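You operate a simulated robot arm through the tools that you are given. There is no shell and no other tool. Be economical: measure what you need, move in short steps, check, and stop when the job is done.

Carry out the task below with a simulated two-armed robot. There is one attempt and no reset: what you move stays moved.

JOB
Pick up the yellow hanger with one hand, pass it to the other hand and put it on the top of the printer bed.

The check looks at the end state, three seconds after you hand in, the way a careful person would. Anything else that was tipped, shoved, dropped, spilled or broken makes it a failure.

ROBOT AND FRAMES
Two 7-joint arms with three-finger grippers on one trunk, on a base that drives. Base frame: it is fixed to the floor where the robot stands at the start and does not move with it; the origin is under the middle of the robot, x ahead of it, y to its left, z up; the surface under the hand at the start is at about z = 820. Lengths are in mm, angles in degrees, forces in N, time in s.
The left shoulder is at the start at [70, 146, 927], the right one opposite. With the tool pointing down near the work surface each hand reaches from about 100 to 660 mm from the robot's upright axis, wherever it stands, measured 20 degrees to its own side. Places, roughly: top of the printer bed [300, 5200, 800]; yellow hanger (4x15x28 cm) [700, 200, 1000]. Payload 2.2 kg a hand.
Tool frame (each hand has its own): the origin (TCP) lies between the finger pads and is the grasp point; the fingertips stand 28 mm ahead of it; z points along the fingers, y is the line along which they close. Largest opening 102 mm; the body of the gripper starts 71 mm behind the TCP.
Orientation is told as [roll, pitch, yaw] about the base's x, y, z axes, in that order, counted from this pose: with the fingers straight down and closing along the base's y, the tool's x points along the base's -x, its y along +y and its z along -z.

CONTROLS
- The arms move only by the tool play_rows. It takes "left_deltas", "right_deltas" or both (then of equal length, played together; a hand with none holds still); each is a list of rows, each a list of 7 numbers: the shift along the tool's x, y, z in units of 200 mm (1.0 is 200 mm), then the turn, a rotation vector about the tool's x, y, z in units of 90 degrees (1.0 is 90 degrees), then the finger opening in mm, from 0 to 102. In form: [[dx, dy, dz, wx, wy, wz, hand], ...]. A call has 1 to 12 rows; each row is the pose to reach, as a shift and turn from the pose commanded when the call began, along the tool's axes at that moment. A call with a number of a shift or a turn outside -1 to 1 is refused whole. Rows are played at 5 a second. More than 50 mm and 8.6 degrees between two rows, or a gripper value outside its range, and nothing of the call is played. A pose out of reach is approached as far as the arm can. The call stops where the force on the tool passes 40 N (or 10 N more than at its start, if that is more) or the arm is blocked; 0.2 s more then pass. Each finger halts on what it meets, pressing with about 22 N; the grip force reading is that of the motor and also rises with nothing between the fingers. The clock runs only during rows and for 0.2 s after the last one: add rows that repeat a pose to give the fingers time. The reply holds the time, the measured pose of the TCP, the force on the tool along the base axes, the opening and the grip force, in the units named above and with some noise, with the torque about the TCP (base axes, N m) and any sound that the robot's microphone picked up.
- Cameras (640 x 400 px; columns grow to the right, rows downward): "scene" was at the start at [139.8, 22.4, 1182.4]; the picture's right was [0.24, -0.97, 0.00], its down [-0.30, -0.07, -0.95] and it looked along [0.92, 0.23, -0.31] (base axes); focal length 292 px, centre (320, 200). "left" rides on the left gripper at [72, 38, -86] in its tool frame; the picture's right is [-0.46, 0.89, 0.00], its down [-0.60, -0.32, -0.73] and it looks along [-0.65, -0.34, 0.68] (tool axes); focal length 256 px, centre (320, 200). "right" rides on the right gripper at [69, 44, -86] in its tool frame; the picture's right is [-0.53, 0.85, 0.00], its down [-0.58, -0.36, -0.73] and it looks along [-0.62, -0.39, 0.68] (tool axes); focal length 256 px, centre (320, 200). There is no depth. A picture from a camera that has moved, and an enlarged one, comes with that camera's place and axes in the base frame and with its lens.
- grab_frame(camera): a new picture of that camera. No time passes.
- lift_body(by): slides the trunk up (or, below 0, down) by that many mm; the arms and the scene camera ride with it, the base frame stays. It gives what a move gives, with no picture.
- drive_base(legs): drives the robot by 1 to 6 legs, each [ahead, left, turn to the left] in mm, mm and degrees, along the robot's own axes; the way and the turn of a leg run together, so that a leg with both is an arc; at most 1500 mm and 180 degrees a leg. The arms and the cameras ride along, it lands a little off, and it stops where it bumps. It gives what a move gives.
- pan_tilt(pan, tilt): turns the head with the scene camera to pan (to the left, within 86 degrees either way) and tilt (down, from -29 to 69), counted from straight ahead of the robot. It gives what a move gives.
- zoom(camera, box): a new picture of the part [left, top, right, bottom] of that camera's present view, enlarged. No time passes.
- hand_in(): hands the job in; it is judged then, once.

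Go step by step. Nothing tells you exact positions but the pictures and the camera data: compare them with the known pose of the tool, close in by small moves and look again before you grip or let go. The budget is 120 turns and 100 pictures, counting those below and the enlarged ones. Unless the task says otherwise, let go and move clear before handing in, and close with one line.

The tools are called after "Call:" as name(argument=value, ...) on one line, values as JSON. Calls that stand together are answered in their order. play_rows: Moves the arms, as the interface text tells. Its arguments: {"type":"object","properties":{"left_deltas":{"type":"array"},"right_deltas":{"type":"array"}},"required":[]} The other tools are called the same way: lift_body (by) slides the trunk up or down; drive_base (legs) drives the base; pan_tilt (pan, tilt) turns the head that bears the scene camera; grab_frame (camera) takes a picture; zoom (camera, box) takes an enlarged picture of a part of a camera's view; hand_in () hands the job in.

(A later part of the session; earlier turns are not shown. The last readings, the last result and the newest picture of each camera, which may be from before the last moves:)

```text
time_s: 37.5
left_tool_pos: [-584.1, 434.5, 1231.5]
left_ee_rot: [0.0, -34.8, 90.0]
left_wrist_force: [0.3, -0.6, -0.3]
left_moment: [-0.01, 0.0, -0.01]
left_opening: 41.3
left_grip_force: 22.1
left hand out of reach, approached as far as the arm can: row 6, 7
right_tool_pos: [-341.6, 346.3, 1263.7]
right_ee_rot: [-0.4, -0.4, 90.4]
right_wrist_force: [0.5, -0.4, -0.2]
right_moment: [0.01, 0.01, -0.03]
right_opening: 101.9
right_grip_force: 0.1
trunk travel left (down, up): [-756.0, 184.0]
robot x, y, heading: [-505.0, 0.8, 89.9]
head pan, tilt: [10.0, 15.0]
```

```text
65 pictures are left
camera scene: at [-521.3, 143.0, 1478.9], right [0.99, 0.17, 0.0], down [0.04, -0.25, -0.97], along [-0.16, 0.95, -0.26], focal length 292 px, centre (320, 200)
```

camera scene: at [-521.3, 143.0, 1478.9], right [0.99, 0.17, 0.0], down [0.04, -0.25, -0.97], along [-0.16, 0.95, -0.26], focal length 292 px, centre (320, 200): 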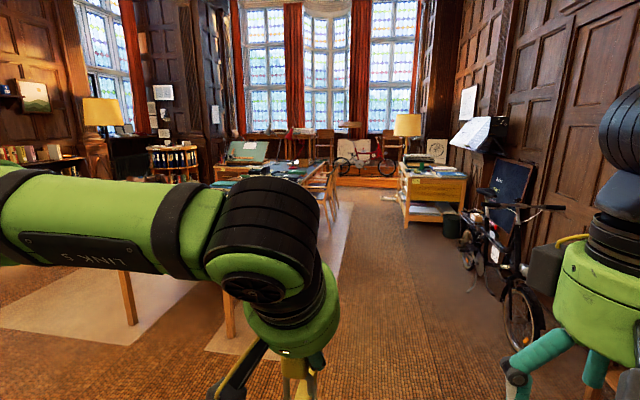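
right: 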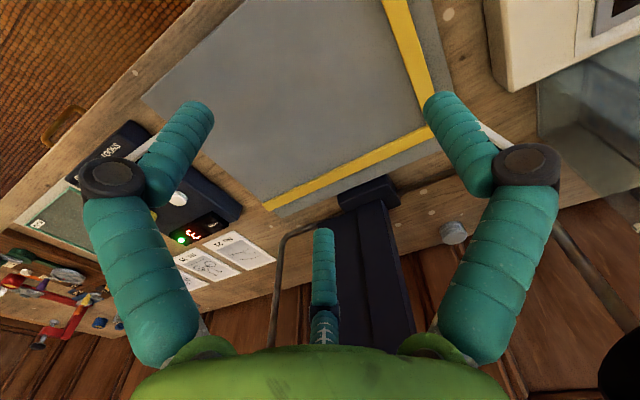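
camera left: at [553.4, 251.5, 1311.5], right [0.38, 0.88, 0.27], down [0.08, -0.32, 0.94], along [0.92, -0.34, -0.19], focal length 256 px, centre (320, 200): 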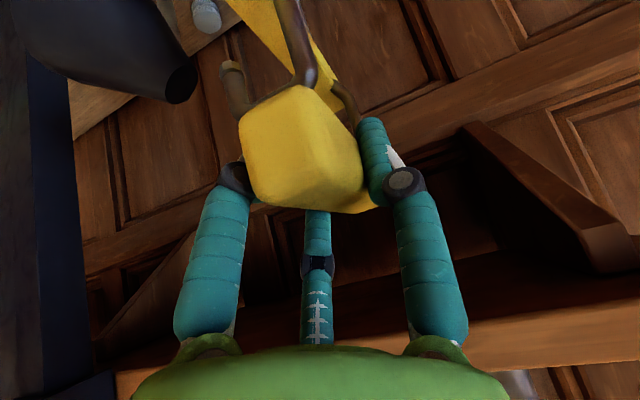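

Left holds the hanger at robot-frame (434 ahead, 79 left, z 1231). I now roll the right hand to point left with its fingers closing vertically, staging to the right of the handle.

Call:
play_rows(right_deltas=[[-0.05, 0.0, 0.01, -0.09, 0, 0, 102], [-0.1, 0.0, 0.03, -0.18, 0, 0, 102], [-0.16, 0.03, 0.05, -0.27, 0, 0, 102], [-0.22, 0.07, 0.07, -0.36, 0, 0, 102], [-0.28, 0.12, 0.09, -0.45, 0, 0, 102], [-0.34, 0.18, 0.11, -0.54, 0, 0, 102], [-0.4, 0.23, 0.13, -0.63, 0, 0, 102], [-0.46, 0.28, 0.15, -0.72, 0, 0, 102], [-0.52, 0.34, 0.17, -0.81, 0, 0, 102], [-0.57, 0.4, 0.19, -0.9, 0, 0, 102], [-0.62, 0.465, 0.195, -0.99, 0, 0, 102], [-0.62, 0.465, 0.195, -1.0, 0, 0, 102]])

Call:
pan_tilt(pan=0, tilt=35)

Call:
grab_frame(camera="scene")

Call:
grab_frame(camera="right")

```text
time_s: 40.1
left_tool_pos: [-583.7, 433.0, 1230.9]
left_ee_rot: [0.0, -34.8, 89.8]
left_wrist_force: [-0.5, 0.0, -1.4]
left_moment: [0.01, 0.02, -0.04]
left_opening: 41.4
left_grip_force: 21.9
right_tool_pos: [-433.9, 470.3, 1223.6]
right_ee_rot: [89.9, -0.4, 90.3]
right_wrist_force: [0.5, -0.3, 0.5]
right_moment: [-0.02, 0.02, 0.02]
right_opening: 101.9
right_grip_force: 0.1
trunk travel left (down, up): [-756.0, 184.0]
robot x, y, heading: [-504.3, 1.4, 89.9]
head pan, tilt: [10.0, 15.0]
```

```text
time_s: 41.0
left_tool_pos: [-582.1, 434.4, 1230.6]
left_ee_rot: [0.1, -34.9, 89.8]
left_wrist_force: [0.2, -0.5, -0.8]
left_moment: [-0.01, -0.01, -0.03]
left_opening: 41.5
left_grip_force: 22.1
right_tool_pos: [-435.0, 470.0, 1223.3]
right_ee_rot: [89.7, -0.3, 90.4]
right_wrist_force: [1.1, 0.1, 0.5]
right_moment: [0.03, 0.0, 0.02]
right_opening: 102.1
right_grip_force: 0.0
trunk travel left (down, up): [-756.0, 184.0]
robot x, y, heading: [-505.5, 2.3, 89.7]
head pan, tilt: [0.0, 35.0]
```

```text
64 pictures are left
camera scene: at [-504.4, 139.9, 1446.8], right [1.0, 0.0, 0.0], down [0.0, -0.57, -0.82], along [0.0, 0.82, -0.57], focal length 292 px, centre (320, 200)
```

scene: 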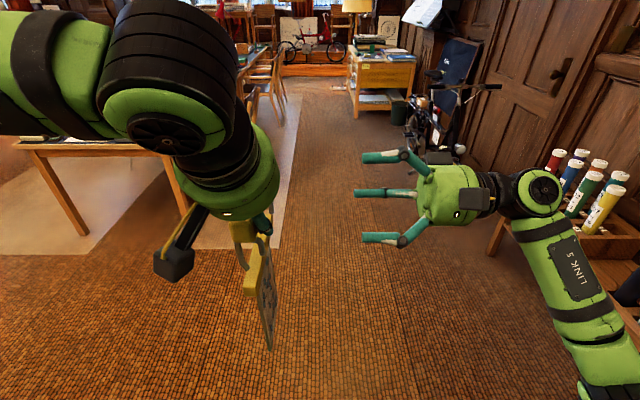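

```text
63 pictures are left
camera right: at [-347.6, 402.0, 1266.5], right [-0.01, 0.53, 0.85], down [0.73, 0.58, -0.36], along [-0.68, 0.62, -0.39], focal length 256 px, centre (320, 200)
```

right: 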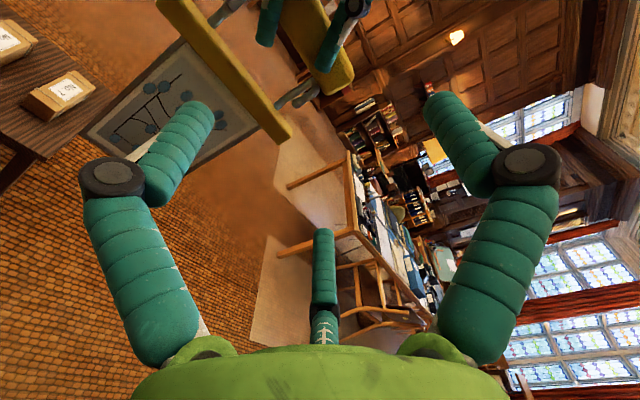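

The right hand is staged. I zoom its camera on the handle to see hook positions.

Call:
zoom(camera="right", box=[160, 0, 400, 150])

Call:
zoom(camera="scene", box=[150, 120, 460, 320])

```text
2.67 times, centred on (280, 75) of right
camera zoom: at [-347.6, 402.0, 1266.5], right [-0.01, 0.53, 0.85], down [0.73, 0.58, -0.36], along [-0.68, 0.62, -0.39], focal length 683 px, centre (427, 533)
```

zoom: 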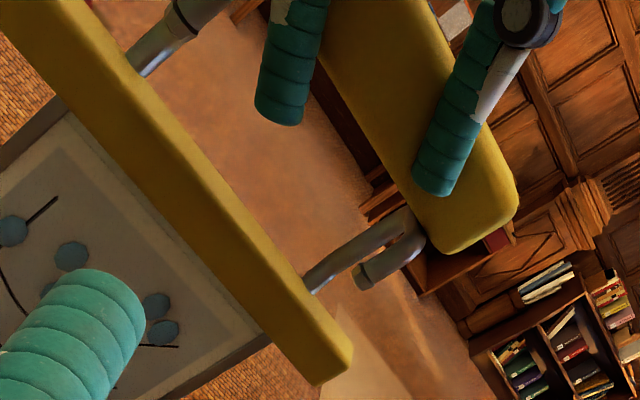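

```text
2.00 times, centred on (305, 220) of scene
camera zoom: at [-504.4, 139.9, 1446.8], right [1.0, 0.0, 0.0], down [0.0, -0.57, -0.82], along [0.0, 0.82, -0.57], focal length 584 px, centre (350, 160)
```

zoom: 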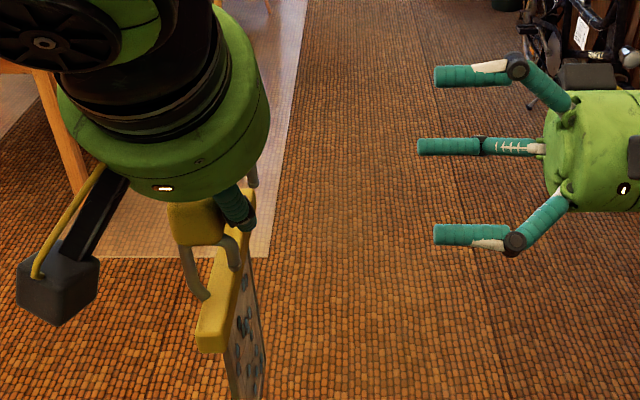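

The handle spans z 1217–1245 with its far wire roughly 42 mm beyond the left grasp point. I move the right hand closer, narrowing the fingers, to measure the wire accurately.

Call:
play_rows(right_deltas=[[0.012, 0.02, 0.12, 0, 0, 0, 90], [0.025, 0.038, 0.25, 0, 0, 0, 80], [0.025, 0.038, 0.25, 0, 0, 0, 70], [0.025, 0.038, 0.25, 0, 0, 0, 70]])

Call:
zoom(camera="right", box=[180, 0, 440, 160])

Call:
zoom(camera="scene", box=[200, 150, 400, 290])

```text
time_s: 42.0
left_tool_pos: [-583.5, 434.4, 1231.5]
left_ee_rot: [0.0, -34.8, 89.8]
left_wrist_force: [0.4, -0.4, -0.7]
left_moment: [-0.01, -0.04, 0.02]
left_opening: 41.2
left_grip_force: 22.1
right_tool_pos: [-485.3, 464.1, 1231.2]
right_ee_rot: [89.6, -0.3, 90.4]
right_wrist_force: [-1.0, 0.0, -0.8]
right_moment: [0.02, 0.02, 0.01]
right_opening: 70.0
right_grip_force: 0.0
trunk travel left (down, up): [-756.0, 184.0]
robot x, y, heading: [-506.1, 5.7, 89.9]
head pan, tilt: [0.0, 35.0]
```

```text
2.46 times, centred on (310, 80) of right
camera zoom: at [-397.3, 396.6, 1274.5], right [-0.01, 0.53, 0.85], down [0.73, 0.58, -0.36], along [-0.68, 0.62, -0.39], focal length 630 px, centre (345, 495)
```

zoom: 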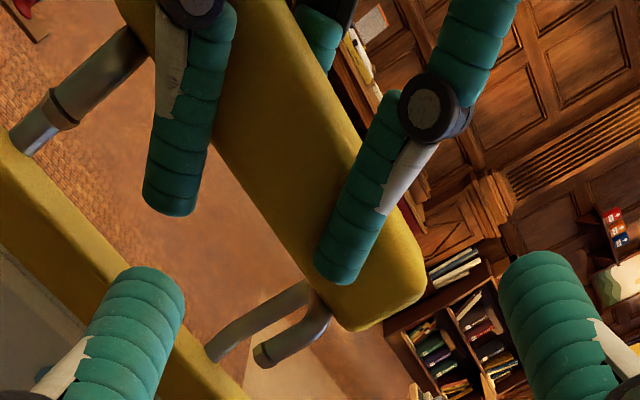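

```text
2.86 times, centred on (300, 220) of scene
camera zoom: at [-504.4, 139.9, 1446.8], right [1.0, 0.0, 0.0], down [0.0, -0.57, -0.82], along [0.0, 0.82, -0.57], focal length 835 px, centre (377, 143)
```

zoom: 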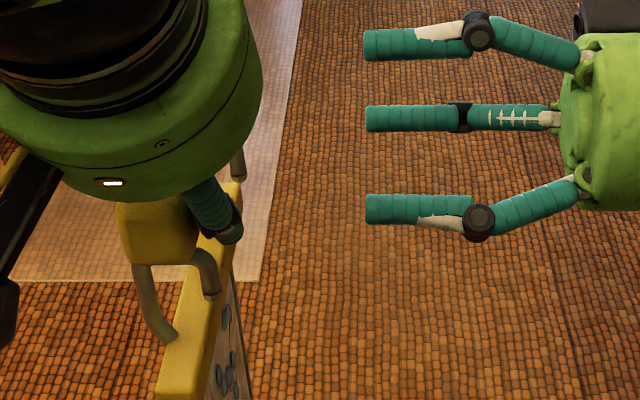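

There's an 18 mm window between the left fingertip and the wire for the 14 mm finger, and the right hand is centred on it. I advance toward the handle.

Call:
play_rows(right_deltas=[[-0.004, 0.0, 0.12, 0, 0, 0, 64], [-0.004, 0.0, 0.24, 0, 0, 0, 62], [-0.004, 0.0, 0.34, 0, 0, 0, 62], [-0.004, 0.0, 0.4, 0, 0, 0, 62], [-0.004, 0.0, 0.436, 0, 0, 0, 62], [-0.004, 0.0, 0.436, 0, 0, 0, 62]])

Call:
zoom(camera="right", box=[160, 0, 480, 200])

Call:
zoom(camera="scene", box=[200, 150, 400, 290])

```text
time_s: 42.8
left_tool_pos: [-593.3, 436.6, 1229.0]
left_ee_rot: [1.7, -34.5, 90.2]
left_wrist_force: [-6.4, 2.1, 1.0]
left_moment: [0.07, 0.11, -0.01]
left_opening: 41.5
left_grip_force: 21.9
right_tool_pos: [-550.1, 468.8, 1228.3]
right_ee_rot: [89.4, -0.4, 89.9]
right_wrist_force: [7.1, -1.2, -0.5]
right_moment: [0.06, -0.27, 0.45]
right_opening: 64.3
right_grip_force: 1.8
trunk travel left (down, up): [-756.0, 184.0]
robot x, y, heading: [-506.4, 2.2, 89.7]
head pan, tilt: [0.0, 35.0]
stopped in row 4 (left hand): the force on the tool passed its limit at 47 N (the readings are from after the stop); the commanded pose is now the measured one
```

```text
2.00 times, centred on (320, 100) of right
camera zoom: at [-463.4, 399.7, 1272.8], right [-0.01, 0.53, 0.85], down [0.74, 0.58, -0.35], along [-0.68, 0.62, -0.39], focal length 512 px, centre (320, 400)
```

zoom: 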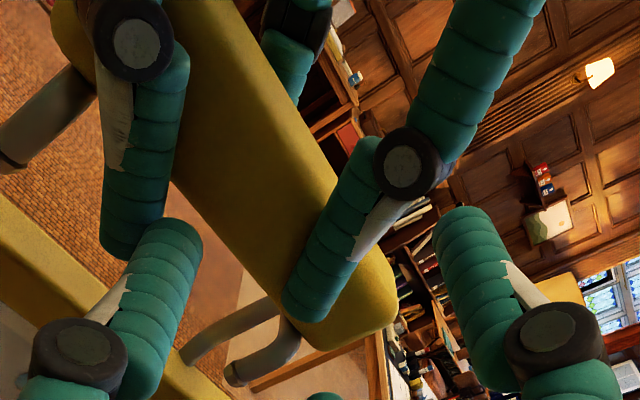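

```text
2.86 times, centred on (300, 220) of scene
camera zoom: at [-504.8, 140.0, 1446.7], right [1.0, 0.0, 0.0], down [0.0, -0.57, -0.82], along [0.0, 0.82, -0.57], focal length 835 px, centre (377, 143)
```

zoom: 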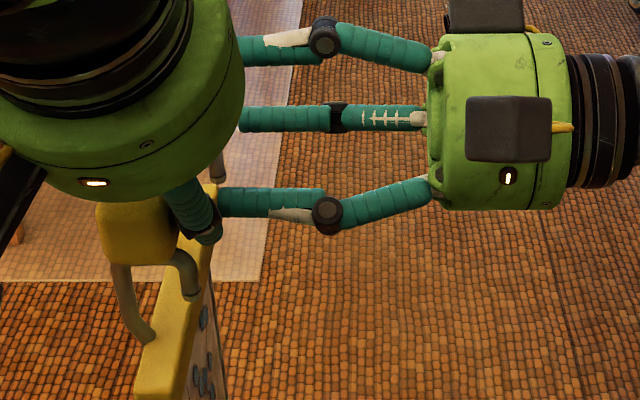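

The picture shows the visible three-prong claws are real: one prong on tool +y, two on −y (handle 29 mm wide but opening reads 41), and two prongs met. I'll back the right hand off and roll it 180° about its axis, so its single prong goes under the handle in the free gap and the pair above.

Call:
play_rows(right_deltas=[[0, 0, -0.2, 0, 0, 0, 70], [0, 0, -0.4, 0, 0, 0, 80], [0, 0, -0.6, 0, 0, 0, 80], [0, 0, -0.6, 0, 0, -0.09, 80], [0, 0, -0.6, 0, 0, -0.18, 80], [0, 0, -0.6, 0, 0, -0.27, 80], [0, 0, -0.6, 0, 0, -0.36, 80], [0, 0, -0.6, 0, 0, -0.45, 80], [0, 0, -0.6, 0, 0, -0.54, 80], [0, 0, -0.6, 0, 0, -0.63, 80], [0, 0, -0.6, 0, 0, -0.72, 80], [0, 0, -0.6, 0, 0, -0.81, 80]])

```text
time_s: 45.4
left_tool_pos: [-595.3, 432.4, 1230.3]
left_ee_rot: [1.4, -34.7, 90.2]
left_wrist_force: [-0.7, -0.6, -1.2]
left_moment: [0.02, -0.04, 0.02]
left_opening: 41.1
left_grip_force: 21.9
right_tool_pos: [-404.1, 361.9, 1240.9]
right_ee_rot: [85.8, -69.8, 95.7]
right_wrist_force: [0.9, -1.2, -0.4]
right_moment: [0.01, -0.06, -0.02]
right_opening: 80.0
right_grip_force: 0.0
right hand out of reach, approached as far as the arm can: row 10, 11, 12
trunk travel left (down, up): [-756.0, 184.0]
robot x, y, heading: [-505.4, 1.7, 89.7]
head pan, tilt: [0.0, 35.0]
```

That direction hits the joint limit, so I try rolling the other way.

Call:
play_rows(right_deltas=[[0, 0, 0, 0, 0, 0.09, 80], [0, 0, 0, 0, 0, 0.18, 80], [0, 0, 0, 0, 0, 0.27, 80], [0, 0, 0, 0, 0, 0.36, 80], [0, 0, 0, 0, 0, 0.45, 80], [0, 0, 0, 0, 0, 0.54, 80], [0, 0, 0, 0, 0, 0.63, 80], [0, 0, 0, 0, 0, 0.72, 80], [0, 0, 0, 0, 0, 0.81, 80], [0, 0, 0, 0, 0, 0.9, 80], [0, 0, 0, 0, 0, 0.99, 80]])

Call:
play_rows(right_deltas=[[0, 0, 0, 0, 0, 0.09, 80], [0, 0, 0, 0, 0, 0.18, 80], [0, 0, 0, 0, 0, 0.27, 80], [0, 0, 0, 0, 0, 0.36, 80], [0, 0, 0, 0, 0, 0.45, 80], [0, 0, 0, 0, 0, 0.54, 80], [0, 0, 0, 0, 0, 0.63, 80], [0, 0, 0, 0, 0, 0.72, 80], [0, 0, 0, 0, 0, 0.81, 80], [0, 0, 0, 0, 0, 0.9, 80], [0, 0, 0, 0, 0, 0.99, 80]])

```text
time_s: 47.8
left_tool_pos: [-592.0, 435.1, 1230.4]
left_ee_rot: [1.5, -34.7, 90.1]
left_wrist_force: [-0.4, 0.3, -0.4]
left_moment: [-0.01, 0.03, 0.0]
left_opening: 41.3
left_grip_force: 21.6
right_tool_pos: [-402.3, 366.1, 1240.7]
right_ee_rot: [88.6, 19.4, 91.3]
right_wrist_force: [-0.5, 0.3, 0.2]
right_moment: [0.0, 0.0, 0.02]
right_opening: 80.0
right_grip_force: 0.0
trunk travel left (down, up): [-756.0, 184.0]
robot x, y, heading: [-502.4, 0.2, 89.7]
head pan, tilt: [0.0, 35.0]
```

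```text
time_s: 50.2
left_tool_pos: [-591.6, 435.8, 1229.4]
left_ee_rot: [1.5, -34.7, 90.2]
left_wrist_force: [-0.1, -0.1, -1.1]
left_moment: [0.0, 0.03, 0.0]
left_opening: 41.3
left_grip_force: 21.8
right_tool_pos: [-403.9, 365.4, 1240.6]
right_ee_rot: [-86.0, 71.3, -84.5]
right_wrist_force: [-0.1, 0.3, 0.4]
right_moment: [0.01, -0.01, 0.0]
right_opening: 80.0
right_grip_force: 0.0
trunk travel left (down, up): [-756.0, 184.0]
robot x, y, heading: [-504.0, -0.4, 89.6]
head pan, tilt: [0.0, 35.0]
```

This direction works (roll now about 109°). I continue to 180°.

Call:
play_rows(right_deltas=[[0, 0, 0, 0, 0, 0.09, 80], [0, 0, 0, 0, 0, 0.18, 80], [0, 0, 0, 0, 0, 0.27, 80], [0, 0, 0, 0, 0, 0.36, 80], [0, 0, 0, 0, 0, 0.45, 80], [0, 0, 0, 0, 0, 0.54, 80], [0, 0, 0, 0, 0, 0.63, 80], [0, 0, 0, 0, 0, 0.72, 80], [0, 0, 0, 0, 0, 0.79, 80], [0, 0, 0, 0, 0, 0.79, 80]])

Call:
grab_frame(camera="scene")

```text
time_s: 52.4
left_tool_pos: [-591.5, 435.0, 1230.3]
left_ee_rot: [1.5, -34.7, 90.1]
left_wrist_force: [0.2, -0.6, -1.6]
left_moment: [-0.06, 0.0, 0.01]
left_opening: 41.5
left_grip_force: 21.8
right_tool_pos: [-402.5, 365.0, 1238.9]
right_ee_rot: [-88.6, 0.3, -88.2]
right_wrist_force: [0.9, -0.2, 0.3]
right_moment: [0.04, -0.01, 0.01]
right_opening: 79.8
right_grip_force: 0.2
trunk travel left (down, up): [-756.0, 184.0]
robot x, y, heading: [-504.6, 3.2, 89.8]
head pan, tilt: [0.0, 35.0]
```

```text
56 pictures are left
camera scene: at [-504.3, 139.9, 1446.8], right [1.0, 0.0, 0.0], down [0.0, -0.57, -0.82], along [0.0, 0.82, -0.57], focal length 292 px, centre (320, 200)
```

scene: 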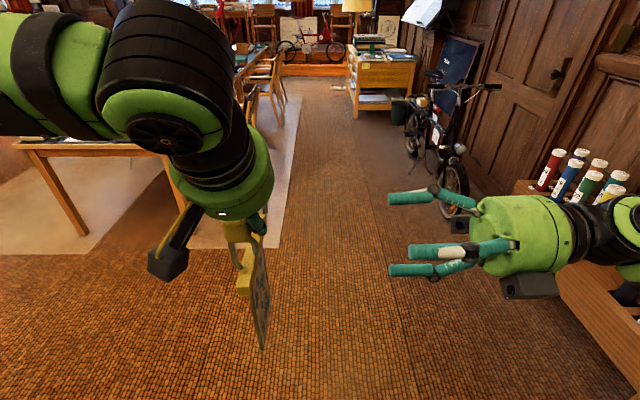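

Now the single prong is underneath. I stage it nearer the handle, 15 mm beyond the left grip point, and look.

Call:
play_rows(right_deltas=[[0.11, 0.005, 0.1, 0.008, 0.01, 0, 80], [0.22, 0.01, 0.2, 0.0156, 0.02, 0, 80], [0.33, 0.015, 0.3, 0.0156, 0.02, 0, 80], [0.44, 0.018, 0.39, 0.0156, 0.02, 0, 80], [0.44, 0.018, 0.475, 0.0156, 0.02, 0, 70], [0.44, 0.018, 0.475, 0.0156, 0.02, 0, 66]])

Call:
grab_frame(camera="right")

Call:
zoom(camera="scene", box=[200, 150, 400, 290])

```text
time_s: 53.8
left_tool_pos: [-590.9, 436.3, 1230.5]
left_ee_rot: [1.5, -34.6, 90.1]
left_wrist_force: [-0.4, 0.7, -0.9]
left_moment: [0.02, 0.01, 0.02]
left_opening: 41.4
left_grip_force: 21.7
right_tool_pos: [-500.0, 450.5, 1235.7]
right_ee_rot: [-90.1, 0.5, -90.0]
right_wrist_force: [-0.1, -0.3, -0.3]
right_moment: [0.01, 0.02, 0.03]
right_opening: 66.1
right_grip_force: 0.0
trunk travel left (down, up): [-756.0, 184.0]
robot x, y, heading: [-505.4, 2.7, 90.0]
head pan, tilt: [0.0, 35.0]
```

```text
55 pictures are left
camera right: at [-413.6, 519.4, 1192.2], right [0.0, -0.53, -0.85], down [0.73, -0.58, 0.36], along [-0.68, -0.62, 0.39], focal length 256 px, centre (320, 200)
```

right: 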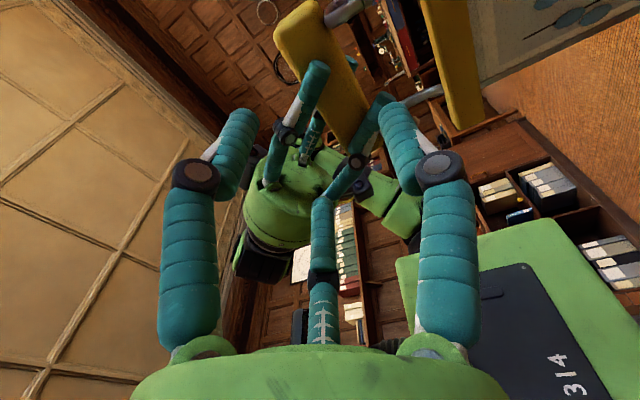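

```text
2.86 times, centred on (300, 220) of scene
camera zoom: at [-503.8, 139.4, 1446.8], right [1.0, 0.0, 0.0], down [0.0, -0.57, -0.82], along [0.0, 0.82, -0.57], focal length 835 px, centre (377, 143)
```

zoom: 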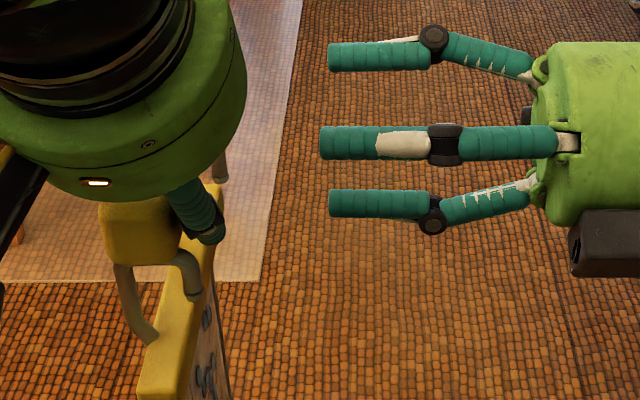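

Orientation as planned. Zoom on the right camera to check the prong gaps against the handle and left prongs.

Call:
zoom(camera="right", box=[180, 0, 480, 190])

Call:
pan_tilt(pan=-5, tilt=45)

Call:
grab_frame(camera="left")

```text
2.11 times, centred on (330, 95) of right
camera zoom: at [-413.6, 519.4, 1192.2], right [0.0, -0.53, -0.85], down [0.73, -0.58, 0.36], along [-0.68, -0.62, 0.39], focal length 539 px, centre (299, 421)
```

zoom: 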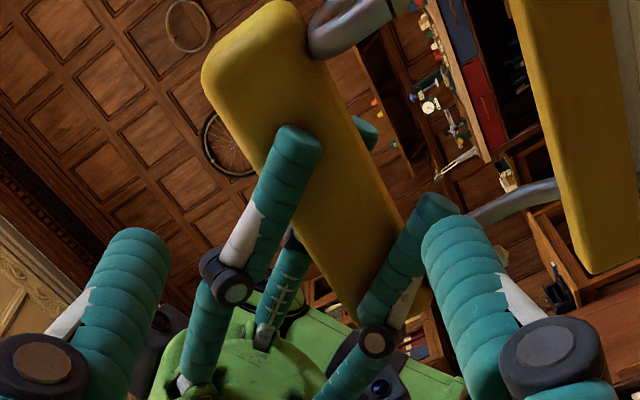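

```text
time_s: 54.5
left_tool_pos: [-592.4, 436.6, 1231.3]
left_ee_rot: [1.5, -34.5, 90.1]
left_wrist_force: [-0.3, 0.7, -0.7]
left_moment: [0.0, -0.02, -0.01]
left_opening: 41.2
left_grip_force: 21.9
right_tool_pos: [-499.8, 450.2, 1234.1]
right_ee_rot: [-90.2, 0.3, -90.0]
right_wrist_force: [-0.2, 0.0, -0.8]
right_moment: [-0.02, 0.02, -0.02]
right_opening: 65.9
right_grip_force: 0.1
trunk travel left (down, up): [-756.0, 184.0]
robot x, y, heading: [-503.2, 0.7, 89.7]
head pan, tilt: [-5.0, 45.0]
```

```text
52 pictures are left
camera left: at [-626.5, 326.8, 1261.2], right [-0.89, 0.37, 0.28], down [0.34, 0.09, 0.94], along [0.32, 0.93, -0.2], focal length 256 px, centre (320, 200)
```

left: 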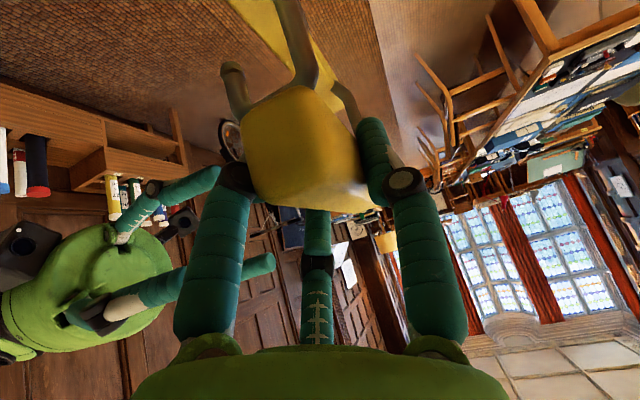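

The prong model fits the picture exactly (left tips land where predicted, handle z 1210–1240). I shift to 18 mm beyond the left grip point and advance with a 60 mm opening.

Call:
play_rows(right_deltas=[[0.018, 0.005, 0.06, 0, 0, 0, 60], [0.018, 0.005, 0.14, 0, 0, 0, 60], [0.018, 0.005, 0.22, 0, 0, 0, 60], [0.018, 0.005, 0.3, 0, 0, 0, 60], [0.018, 0.005, 0.36, 0, 0, 0, 60], [0.018, 0.005, 0.41, 0, 0, 0, 60], [0.018, 0.005, 0.41, 0, 0, 0, 60]])

Call:
zoom(camera="right", box=[180, 0, 480, 190])

Call:
grab_frame(camera="scene")

```text
time_s: 56.1
left_tool_pos: [-591.9, 435.9, 1229.0]
left_ee_rot: [1.4, -34.6, 90.1]
left_wrist_force: [-0.5, 0.0, -0.6]
left_moment: [-0.01, 0.01, 0.0]
left_opening: 41.2
left_grip_force: 22.1
right_tool_pos: [-583.0, 452.2, 1233.9]
right_ee_rot: [-90.2, 0.4, -90.0]
right_wrist_force: [-0.2, -0.1, -0.6]
right_moment: [0.04, 0.01, -0.02]
right_opening: 60.1
right_grip_force: 0.1
trunk travel left (down, up): [-756.0, 184.0]
robot x, y, heading: [-504.2, 0.5, 89.8]
head pan, tilt: [-5.0, 45.0]
```

```text
2.11 times, centred on (330, 95) of right
camera zoom: at [-496.3, 522.9, 1191.1], right [0.0, -0.53, -0.85], down [0.73, -0.58, 0.36], along [-0.68, -0.62, 0.39], focal length 539 px, centre (299, 421)
```

zoom: 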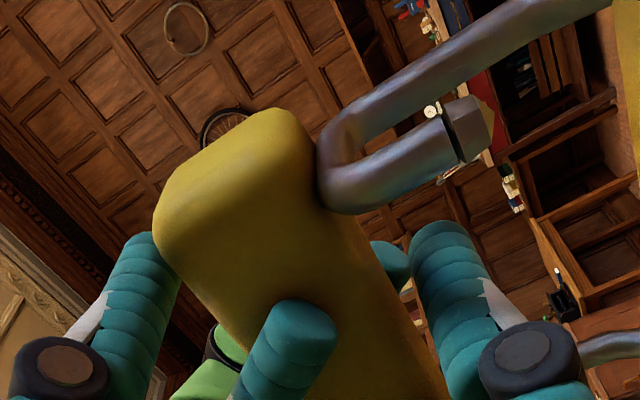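

```text
50 pictures are left
camera scene: at [-497.1, 132.8, 1431.9], right [1.0, -0.09, 0.0], down [-0.06, -0.7, -0.71], along [0.06, 0.7, -0.71], focal length 292 px, centre (320, 200)
```

scene: 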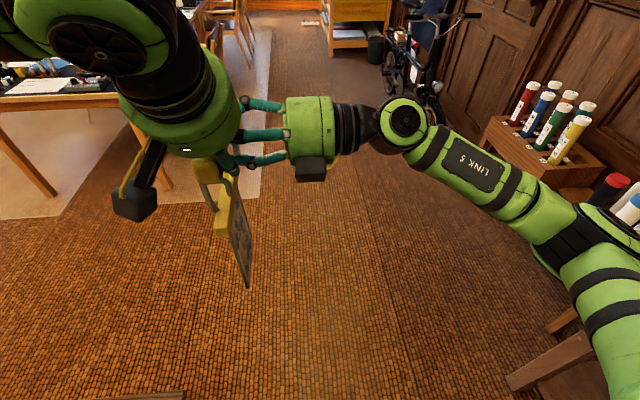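

No contact and the handle is straddled. I close the right hand.

Call:
play_rows(right_deltas=[[0, 0, 0, 0, 0, 0, 50], [0, 0, 0, 0, 0, 0, 42], [0, 0, 0, 0, 0, 0, 34], [0, 0, 0, 0, 0, 0, 25], [0, 0, 0, 0, 0, 0, 10], [0, 0, 0, 0, 0, 0, 10], [0, 0, 0, 0, 0, 0, 10]])

Call:
zoom(camera="right", box=[180, 0, 480, 190])

```text
time_s: 57.7
left_tool_pos: [-591.2, 435.1, 1230.6]
left_ee_rot: [1.7, -34.5, 90.2]
left_wrist_force: [-0.7, 1.1, 0.7]
left_moment: [0.58, 0.07, 0.05]
left_opening: 41.5
left_grip_force: 22.4
right_tool_pos: [-583.8, 452.2, 1233.8]
right_ee_rot: [-90.0, 0.4, -90.0]
right_wrist_force: [1.3, -2.1, -0.1]
right_moment: [-0.57, -0.08, 0.01]
right_opening: 46.4
right_grip_force: 22.1
trunk travel left (down, up): [-756.0, 184.0]
robot x, y, heading: [-504.4, 6.3, 89.6]
head pan, tilt: [-5.0, 45.0]
```

```text
2.11 times, centred on (330, 95) of right
camera zoom: at [-496.3, 522.9, 1190.8], right [0.0, -0.53, -0.85], down [0.73, -0.58, 0.36], along [-0.68, -0.62, 0.39], focal length 539 px, centre (299, 421)
```

zoom: 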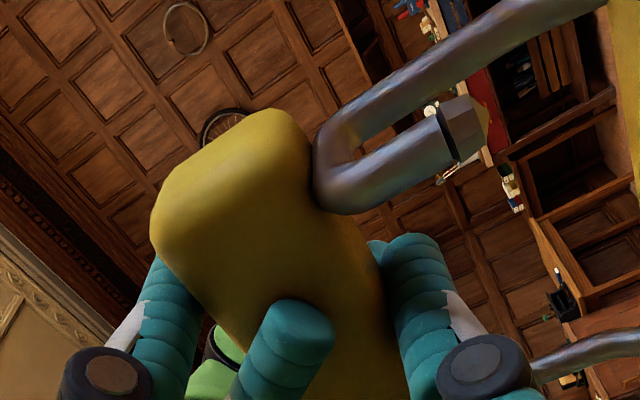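

Right holds the handle too (opening 46, 22 N). I open the left slightly (52 mm, so its prongs don't push the right's) and withdraw it along its own axis.

Call:
play_rows(left_deltas=[[0, 0, 0, 0, 0, 0, 46], [0, 0, 0, 0, 0, 0, 50], [0, 0, 0, 0, 0, 0, 52], [0, 0, 0, 0, 0, 0, 52]])

Call:
zoom(camera="left", box=[160, 30, 480, 230])

```text
time_s: 58.7
left_tool_pos: [-591.0, 434.6, 1229.3]
left_ee_rot: [1.4, -34.5, 90.0]
left_wrist_force: [-0.1, 0.6, 0.7]
left_moment: [0.01, 0.0, 0.01]
left_opening: 52.0
left_grip_force: 0.0
right_tool_pos: [-582.2, 453.3, 1233.8]
right_ee_rot: [-90.1, 0.5, -90.0]
right_wrist_force: [-0.1, 0.8, 0.4]
right_moment: [0.01, -0.01, 0.02]
right_opening: 46.4
right_grip_force: 22.2
trunk travel left (down, up): [-756.0, 184.0]
robot x, y, heading: [-502.5, 3.1, 90.0]
head pan, tilt: [-5.0, 45.0]
```

```text
2.00 times, centred on (320, 130) of left
camera zoom: at [-626.5, 326.6, 1261.3], right [-0.89, 0.37, 0.28], down [0.34, 0.09, 0.94], along [0.32, 0.93, -0.2], focal length 512 px, centre (320, 340)
```

zoom: 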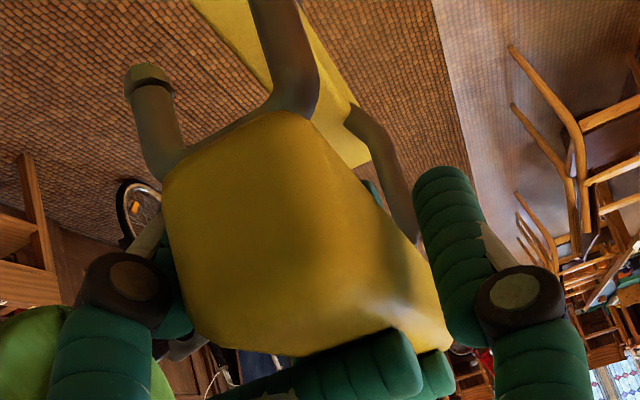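

The left prongs have released with no force. I withdraw the left hand.

Call:
play_rows(left_deltas=[[0, 0, -0.07, 0, 0, 0, 52], [0, 0, -0.15, 0, 0, 0, 52], [0, 0, -0.27, 0, 0, 0, 52], [0, 0, -0.4, 0, 0, 0, 52], [0, 0.15, -0.5, 0, 0, 0, 52], [0, 0.35, -0.55, 0, 0, 0, 52], [0, 0.55, -0.55, 0, 0, 0, 52], [0, 0.75, -0.55, 0, 0, 0, 52], [0, 0.95, -0.55, 0, 0, 0, 52], [0, 0.95, -0.55, 0, 0, 0, 52]])

Call:
grab_frame(camera="scene")

```text
time_s: 60.9
left_tool_pos: [-777.7, 370.3, 1325.0]
left_ee_rot: [1.6, -34.5, 90.0]
left_wrist_force: [-0.7, -0.1, 0.1]
left_moment: [-0.01, 0.04, 0.02]
left_opening: 51.9
left_grip_force: 0.1
right_tool_pos: [-582.0, 454.4, 1233.1]
right_ee_rot: [-90.2, 0.4, -89.9]
right_wrist_force: [-0.5, 0.0, 0.3]
right_moment: [-0.01, -0.01, -0.01]
right_opening: 46.4
right_grip_force: 22.2
trunk travel left (down, up): [-756.0, 184.0]
robot x, y, heading: [-503.7, 4.0, 89.8]
head pan, tilt: [-5.0, 45.0]
```

```text
47 pictures are left
camera scene: at [-496.0, 133.3, 1431.9], right [1.0, -0.09, 0.0], down [-0.07, -0.7, -0.71], along [0.06, 0.7, -0.71], focal length 292 px, centre (320, 200)
```

scene: 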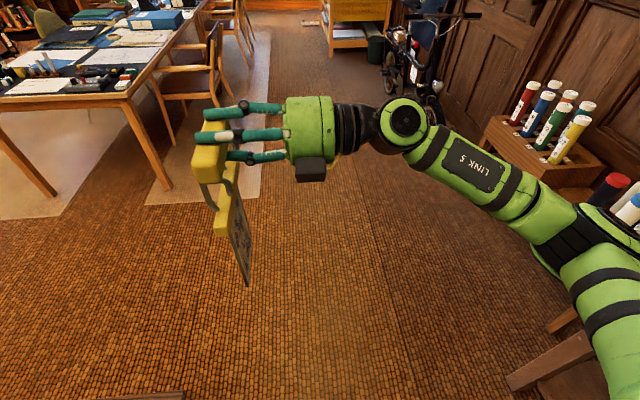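

The hanger is now in the right hand alone. I drive down the aisle in two stages and look toward the printer.

Call:
drive_base(legs=[[1500, 0, 0], [1000, 0, 0]])

Call:
pan_tilt(pan=-15, tilt=20)

Call:
grab_frame(camera="scene")

```text
time_s: 73.3
left_tool_pos: [-763.0, 2893.7, 1325.9]
left_ee_rot: [1.5, -34.5, 90.3]
left_wrist_force: [0.0, -0.3, -0.3]
left_moment: [-0.02, 0.03, 0.0]
left_opening: 52.0
left_grip_force: 0.1
right_tool_pos: [-566.7, 2977.5, 1232.9]
right_ee_rot: [-90.1, 0.5, -89.8]
right_wrist_force: [0.5, -1.5, -0.2]
right_moment: [-0.05, -0.04, -0.04]
right_opening: 46.4
right_grip_force: 22.2
trunk travel left (down, up): [-756.0, 184.0]
robot x, y, heading: [-483.7, 2525.8, 89.8]
head pan, tilt: [-5.0, 45.0]
```

```text
time_s: 74.2
left_tool_pos: [-761.9, 2894.9, 1325.9]
left_ee_rot: [1.6, -34.5, 90.3]
left_wrist_force: [-1.0, -0.4, -0.5]
left_moment: [0.01, 0.02, 0.01]
left_opening: 52.0
left_grip_force: 0.0
right_tool_pos: [-568.0, 2978.6, 1234.1]
right_ee_rot: [-90.1, 0.6, -90.0]
right_wrist_force: [0.3, -0.6, -0.5]
right_moment: [-0.01, -0.02, 0.02]
right_opening: 46.3
right_grip_force: 22.7
trunk travel left (down, up): [-756.0, 184.0]
robot x, y, heading: [-489.0, 2527.4, 89.9]
head pan, tilt: [-15.0, 20.0]
```

```text
46 pictures are left
camera scene: at [-463.7, 2666.8, 1470.5], right [0.97, -0.26, 0.0], down [-0.09, -0.33, -0.94], along [0.24, 0.91, -0.34], focal length 292 px, centre (320, 200)
```

scene: 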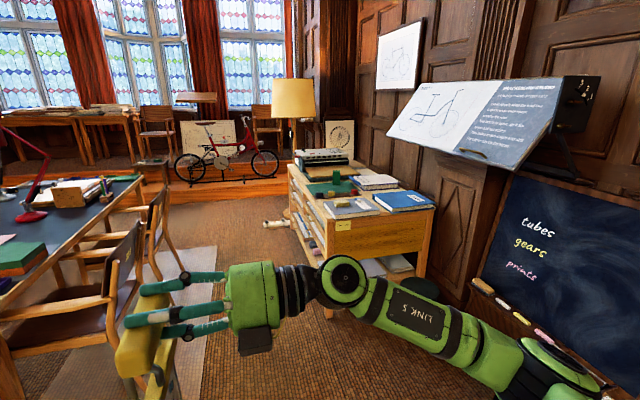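

Call:
zoom(camera="scene", box=[260, 60, 460, 300])

```text
1.67 times, centred on (360, 180) of scene
camera zoom: at [-463.7, 2666.8, 1470.5], right [0.97, -0.26, 0.0], down [-0.09, -0.33, -0.94], along [0.24, 0.91, -0.34], focal length 487 px, centre (253, 233)
```

zoom: 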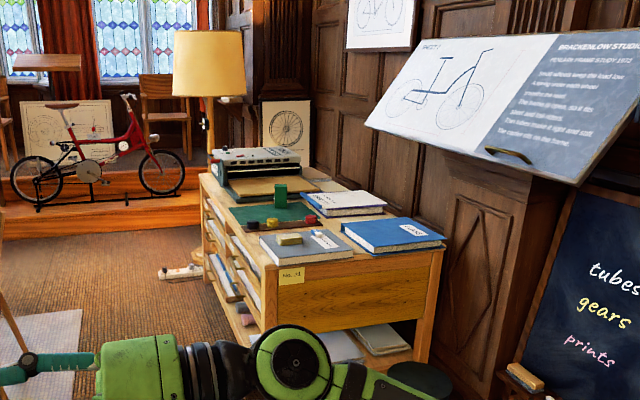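

The bed seems to be the tan board in front of the machine at the far end of the long table (table x≈50–650, y≈4110–5510). I drive closer and look from the aisle.

Call:
drive_base(legs=[[1500, 0, 0], [500, 80, 0]])

Call:
pan_tilt(pan=-50, tilt=25)

Call:
grab_frame(camera="scene")

```text
time_s: 84.3
left_tool_pos: [-845.0, 4916.3, 1326.4]
left_ee_rot: [1.5, -34.6, 90.5]
left_wrist_force: [0.4, 0.6, -0.3]
left_moment: [0.02, 0.01, 0.02]
left_opening: 52.1
left_grip_force: 0.0
right_tool_pos: [-650.1, 5000.8, 1235.1]
right_ee_rot: [-90.1, 0.6, -89.7]
right_wrist_force: [0.2, 0.9, -0.4]
right_moment: [0.02, 0.02, -0.02]
right_opening: 46.2
right_grip_force: 22.2
trunk travel left (down, up): [-756.0, 184.0]
robot x, y, heading: [-567.3, 4554.5, 90.1]
head pan, tilt: [-15.0, 20.0]
```

```text
time_s: 85.3
left_tool_pos: [-845.7, 4917.7, 1326.8]
left_ee_rot: [1.5, -34.6, 90.5]
left_wrist_force: [0.2, -1.7, 0.4]
left_moment: [-0.02, -0.01, -0.01]
left_opening: 52.0
left_grip_force: 0.1
right_tool_pos: [-651.6, 5001.9, 1234.4]
right_ee_rot: [-90.2, 0.5, -89.6]
right_wrist_force: [0.9, 0.5, -0.6]
right_moment: [0.03, 0.0, 0.04]
right_opening: 46.3
right_grip_force: 21.9
trunk travel left (down, up): [-756.0, 184.0]
robot x, y, heading: [-570.3, 4554.1, 90.2]
head pan, tilt: [-50.0, 25.0]
```

```text
44 pictures are left
camera scene: at [-499.0, 4660.3, 1462.6], right [0.64, -0.76, 0.0], down [-0.32, -0.27, -0.91], along [0.69, 0.58, -0.42], focal length 292 px, centre (320, 200)
```

scene: 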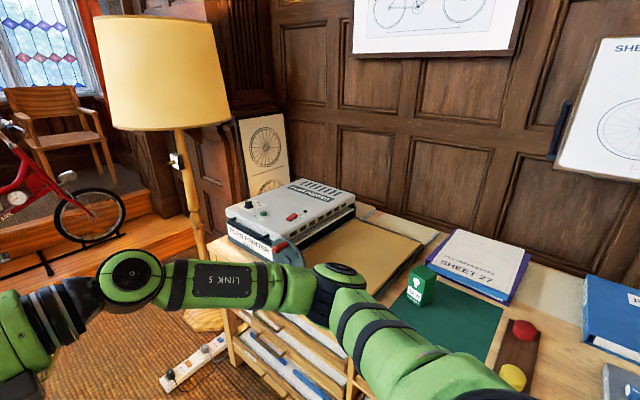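

Call:
zoom(camera="scene", box=[200, 160, 480, 340])

```text
2.22 times, centred on (340, 250) of scene
camera zoom: at [-499.0, 4660.3, 1462.6], right [0.64, -0.76, 0.0], down [-0.32, -0.27, -0.91], along [0.69, 0.58, -0.42], focal length 649 px, centre (276, 89)
```

zoom: 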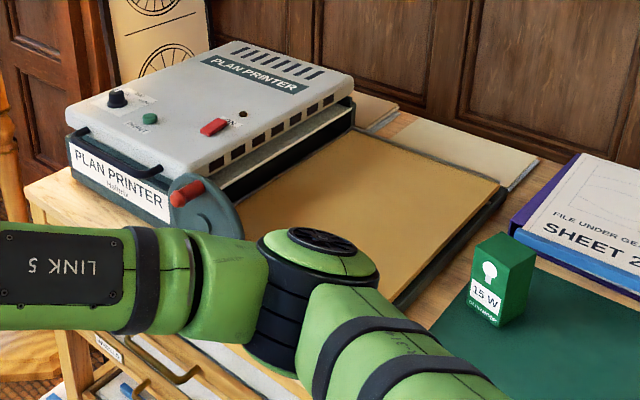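

The target is the Plan Printer's tan bed: roughly x 150–530, y 4985–5310, z ~800. I drive level with it and turn to face it from the aisle.

Call:
drive_base(legs=[[630, 0, 0], [0, 0, -90]])

Call:
pan_tilt(pan=0, tilt=30)

Call:
grab_frame(camera="scene")

```text
time_s: 92.6
left_tool_pos: [-205.6, 5470.6, 1325.7]
left_ee_rot: [1.6, -34.6, 1.1]
left_wrist_force: [-0.1, -0.3, 0.4]
left_moment: [-0.02, -0.03, 0.0]
left_opening: 52.1
left_grip_force: 0.1
right_tool_pos: [-119.7, 5276.0, 1233.3]
right_ee_rot: [-90.0, 0.5, -178.9]
right_wrist_force: [-0.1, 1.1, -0.5]
right_moment: [0.0, -0.06, -0.02]
right_opening: 46.2
right_grip_force: 22.2
trunk travel left (down, up): [-756.0, 184.0]
robot x, y, heading: [-570.7, 5188.8, 0.8]
head pan, tilt: [-50.0, 25.0]
```

```text
time_s: 93.8
left_tool_pos: [-206.0, 5469.3, 1324.7]
left_ee_rot: [1.6, -34.6, 1.1]
left_wrist_force: [1.2, -0.1, 0.6]
left_moment: [0.03, 0.0, 0.03]
left_opening: 52.0
left_grip_force: 0.1
right_tool_pos: [-118.5, 5274.7, 1234.1]
right_ee_rot: [-90.1, 0.5, -179.0]
right_wrist_force: [0.0, 0.0, -1.3]
right_moment: [0.0, 0.0, -0.02]
right_opening: 46.3
right_grip_force: 22.3
trunk travel left (down, up): [-756.0, 184.0]
robot x, y, heading: [-567.6, 5187.3, 0.7]
head pan, tilt: [0.0, 30.0]
```

```text
42 pictures are left
camera scene: at [-429.5, 5189.8, 1454.6], right [0.01, -1.0, 0.0], down [-0.5, -0.01, -0.87], along [0.87, 0.01, -0.5], focal length 292 px, centre (320, 200)
```

scene: 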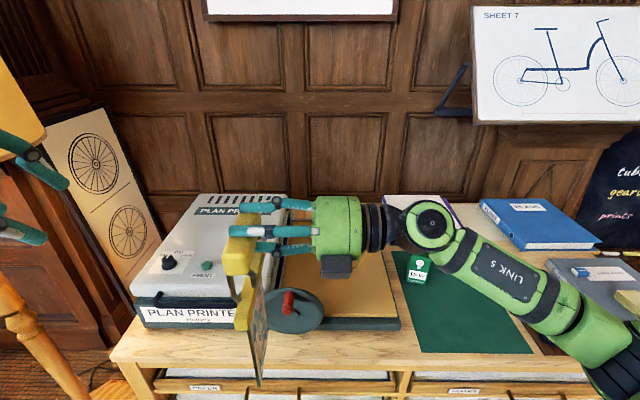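

I first roll the hand so the frame swings forward (away from the arm), shifting it to the right a bit.

Call:
play_rows(right_deltas=[[0, 0, -0.05, 0, 0, -0.09, 10], [0, 0, -0.1, 0, 0, -0.18, 10], [0, 0, -0.15, 0, 0, -0.27, 10], [0, 0, -0.2, 0, 0, -0.36, 10], [0, 0, -0.25, 0, 0, -0.45, 10], [0, 0, -0.3, 0, 0, -0.54, 10], [0, 0, -0.35, 0, 0, -0.63, 10], [0, 0, -0.4, 0, 0, -0.72, 10], [0, 0, -0.45, 0, 0, -0.81, 10], [0, 0, -0.5, 0, 0, -0.9, 10], [0, 0, -0.5, 0, 0, -0.99, 10], [0, 0, -0.5, 0, 0, -1.0, 10]])

Call:
grab_frame(camera="scene")

```text
time_s: 96.4
left_tool_pos: [-205.9, 5469.8, 1325.4]
left_ee_rot: [1.5, -34.6, 1.1]
left_wrist_force: [-0.1, -0.2, -0.5]
left_moment: [0.0, 0.03, -0.01]
left_opening: 52.1
left_grip_force: 0.1
right_tool_pos: [-117.1, 5174.7, 1233.8]
right_ee_rot: [100.4, 89.5, 11.4]
right_wrist_force: [-0.3, 0.4, -1.8]
right_moment: [-0.01, 0.03, -0.02]
right_opening: 46.7
right_grip_force: 22.0
trunk travel left (down, up): [-756.0, 184.0]
robot x, y, heading: [-571.7, 5186.5, 0.9]
head pan, tilt: [0.0, 30.0]
```

```text
41 pictures are left
camera scene: at [-429.6, 5189.9, 1454.6], right [0.01, -1.0, 0.0], down [-0.5, -0.01, -0.87], along [0.87, 0.01, -0.5], focal length 292 px, centre (320, 200)
```

scene: 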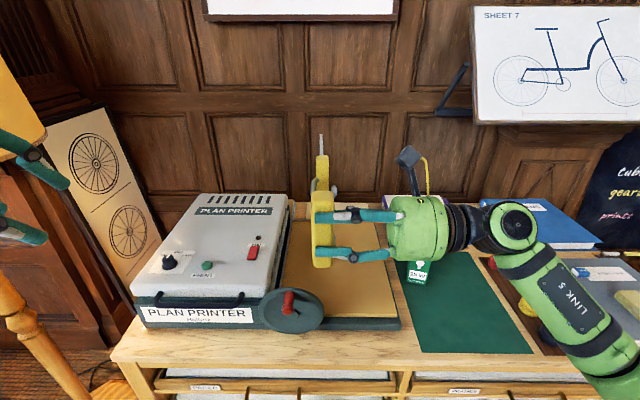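

Good, grip is firm. Now I turn the tool downward so the hanger lies flat.

Call:
play_rows(right_deltas=[[0, 0, 0, 0, -0.09, 0, 10], [0, 0, 0, 0, -0.18, 0, 10], [0, 0, 0, 0, -0.27, 0, 10], [0, 0, 0, 0, -0.36, 0, 10], [0, 0, 0, 0, -0.45, 0, 10], [0, 0, 0, 0, -0.54, 0, 10], [0, 0, 0, 0, -0.63, 0, 10], [0, 0, 0, 0, -0.72, 0, 10], [0, 0, 0, 0, -0.81, 0, 10], [0, 0, 0, 0, -0.9, 0, 10], [0, 0, 0, 0, -0.99, 0, 10], [0, 0, 0, 0, -1.0, 0, 10]])

Call:
grab_frame(camera="scene")

Call:
grab_frame(camera="right")

```text
time_s: 99.0
left_tool_pos: [-206.2, 5469.1, 1325.6]
left_ee_rot: [1.5, -34.6, 1.2]
left_wrist_force: [0.3, 0.1, 0.5]
left_moment: [0.01, 0.02, -0.01]
left_opening: 52.5
left_grip_force: 0.2
right_tool_pos: [-118.4, 5174.1, 1234.2]
right_ee_rot: [0.5, 0.0, -89.0]
right_wrist_force: [-0.4, -0.5, -0.2]
right_moment: [0.01, 0.04, 0.0]
right_opening: 46.4
right_grip_force: 21.8
trunk travel left (down, up): [-756.0, 184.0]
robot x, y, heading: [-569.1, 5185.2, 0.7]
head pan, tilt: [0.0, 30.0]
```

```text
40 pictures are left
camera scene: at [-429.6, 5189.4, 1454.6], right [0.01, -1.0, 0.0], down [-0.5, -0.01, -0.87], along [0.87, 0.01, -0.5], focal length 292 px, centre (320, 200)
```

scene: 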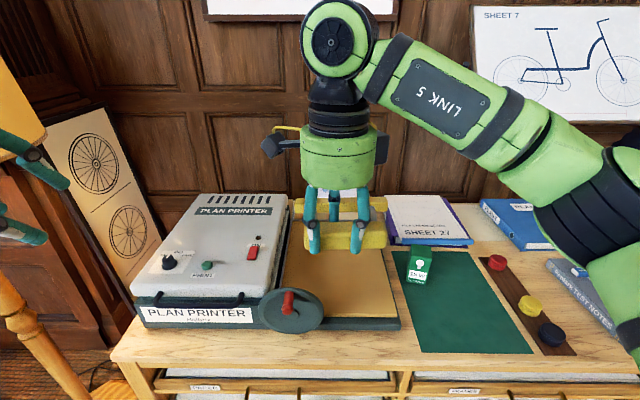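

```text
39 pictures are left
camera right: at [-75.6, 5244.0, 1321.0], right [0.85, -0.52, 0.01], down [-0.36, -0.58, 0.73], along [-0.37, -0.62, -0.69], focal length 256 px, centre (320, 200)
```

right: 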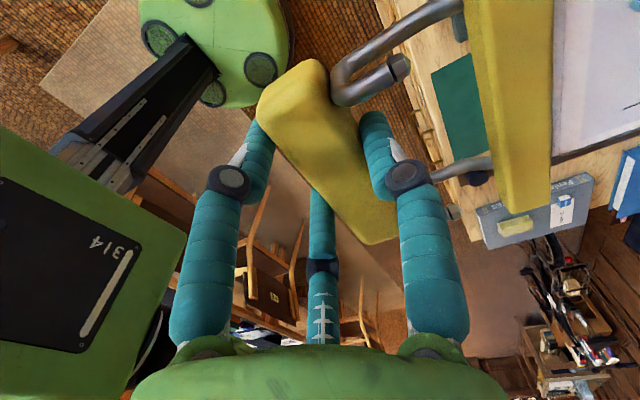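

The hanger is flat and facing forward. I tuck the left hand back and drive up toward the table (edge near x −30, so I stop at about x −335).

Call:
play_rows(left_deltas=[[0.13, 0, -0.09, 0, 0, 0, 52], [0.26, 0, -0.18, 0, 0, 0, 52], [0.39, 0, -0.27, 0, 0, 0, 52], [0.53, 0, -0.37, 0, 0, 0, 52], [0.53, 0, -0.37, 0, 0, 0, 52]])

Call:
drive_base(legs=[[230, 0, -0.8]])

Call:
pan_tilt(pan=-5, tilt=45)

Call:
grab_frame(camera="scene")

```text
time_s: 100.2
left_tool_pos: [-335.2, 5465.6, 1328.1]
left_ee_rot: [1.6, -34.6, 1.1]
left_wrist_force: [0.1, -0.5, 0.3]
left_moment: [-0.01, -0.01, 0.02]
left_opening: 52.1
left_grip_force: 0.1
right_tool_pos: [-118.2, 5174.0, 1233.6]
right_ee_rot: [0.3, 0.1, -89.1]
right_wrist_force: [0.0, 0.1, 0.3]
right_moment: [-0.03, 0.05, 0.0]
right_opening: 46.3
right_grip_force: 22.0
trunk travel left (down, up): [-756.0, 184.0]
robot x, y, heading: [-570.7, 5189.3, 0.8]
head pan, tilt: [0.0, 30.0]
```

```text
time_s: 101.9
left_tool_pos: [-108.5, 5464.2, 1327.0]
left_ee_rot: [1.5, -34.7, 0.4]
left_wrist_force: [0.2, 0.1, -0.5]
left_moment: [-0.01, -0.01, 0.0]
left_opening: 52.0
left_grip_force: 0.1
right_tool_pos: [106.7, 5170.2, 1234.6]
right_ee_rot: [0.6, 0.1, -89.6]
right_wrist_force: [0.7, 0.1, -0.9]
right_moment: [0.0, 0.03, 0.02]
right_opening: 46.4
right_grip_force: 22.2
trunk travel left (down, up): [-756.0, 184.0]
robot x, y, heading: [-345.7, 5193.5, -0.0]
head pan, tilt: [0.0, 30.0]
```

```text
time_s: 102.7
left_tool_pos: [-104.7, 5464.1, 1326.9]
left_ee_rot: [1.5, -34.7, 0.3]
left_wrist_force: [0.9, 0.6, -0.8]
left_moment: [-0.01, 0.04, -0.01]
left_opening: 52.0
left_grip_force: 0.1
right_tool_pos: [108.9, 5169.2, 1233.9]
right_ee_rot: [0.4, 0.1, -89.7]
right_wrist_force: [0.5, 0.5, -0.3]
right_moment: [0.01, 0.07, -0.03]
right_opening: 46.3
right_grip_force: 22.3
trunk travel left (down, up): [-756.0, 184.0]
robot x, y, heading: [-339.2, 5190.9, -0.2]
head pan, tilt: [-5.0, 45.0]
```

```text
38 pictures are left
camera scene: at [-210.7, 5182.4, 1431.9], right [-0.09, -1.0, 0.0], down [-0.7, 0.06, -0.71], along [0.7, -0.06, -0.71], focal length 292 px, centre (320, 200)
```

scene: 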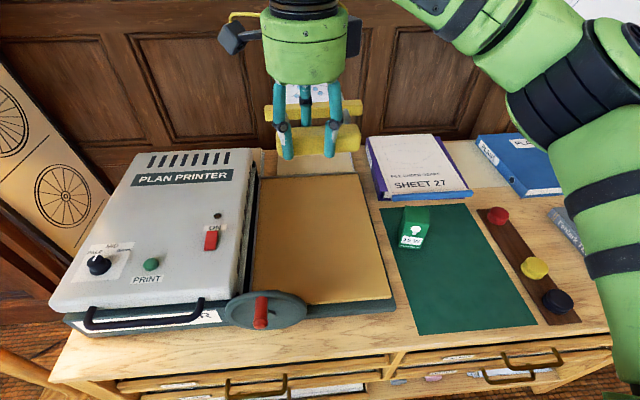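

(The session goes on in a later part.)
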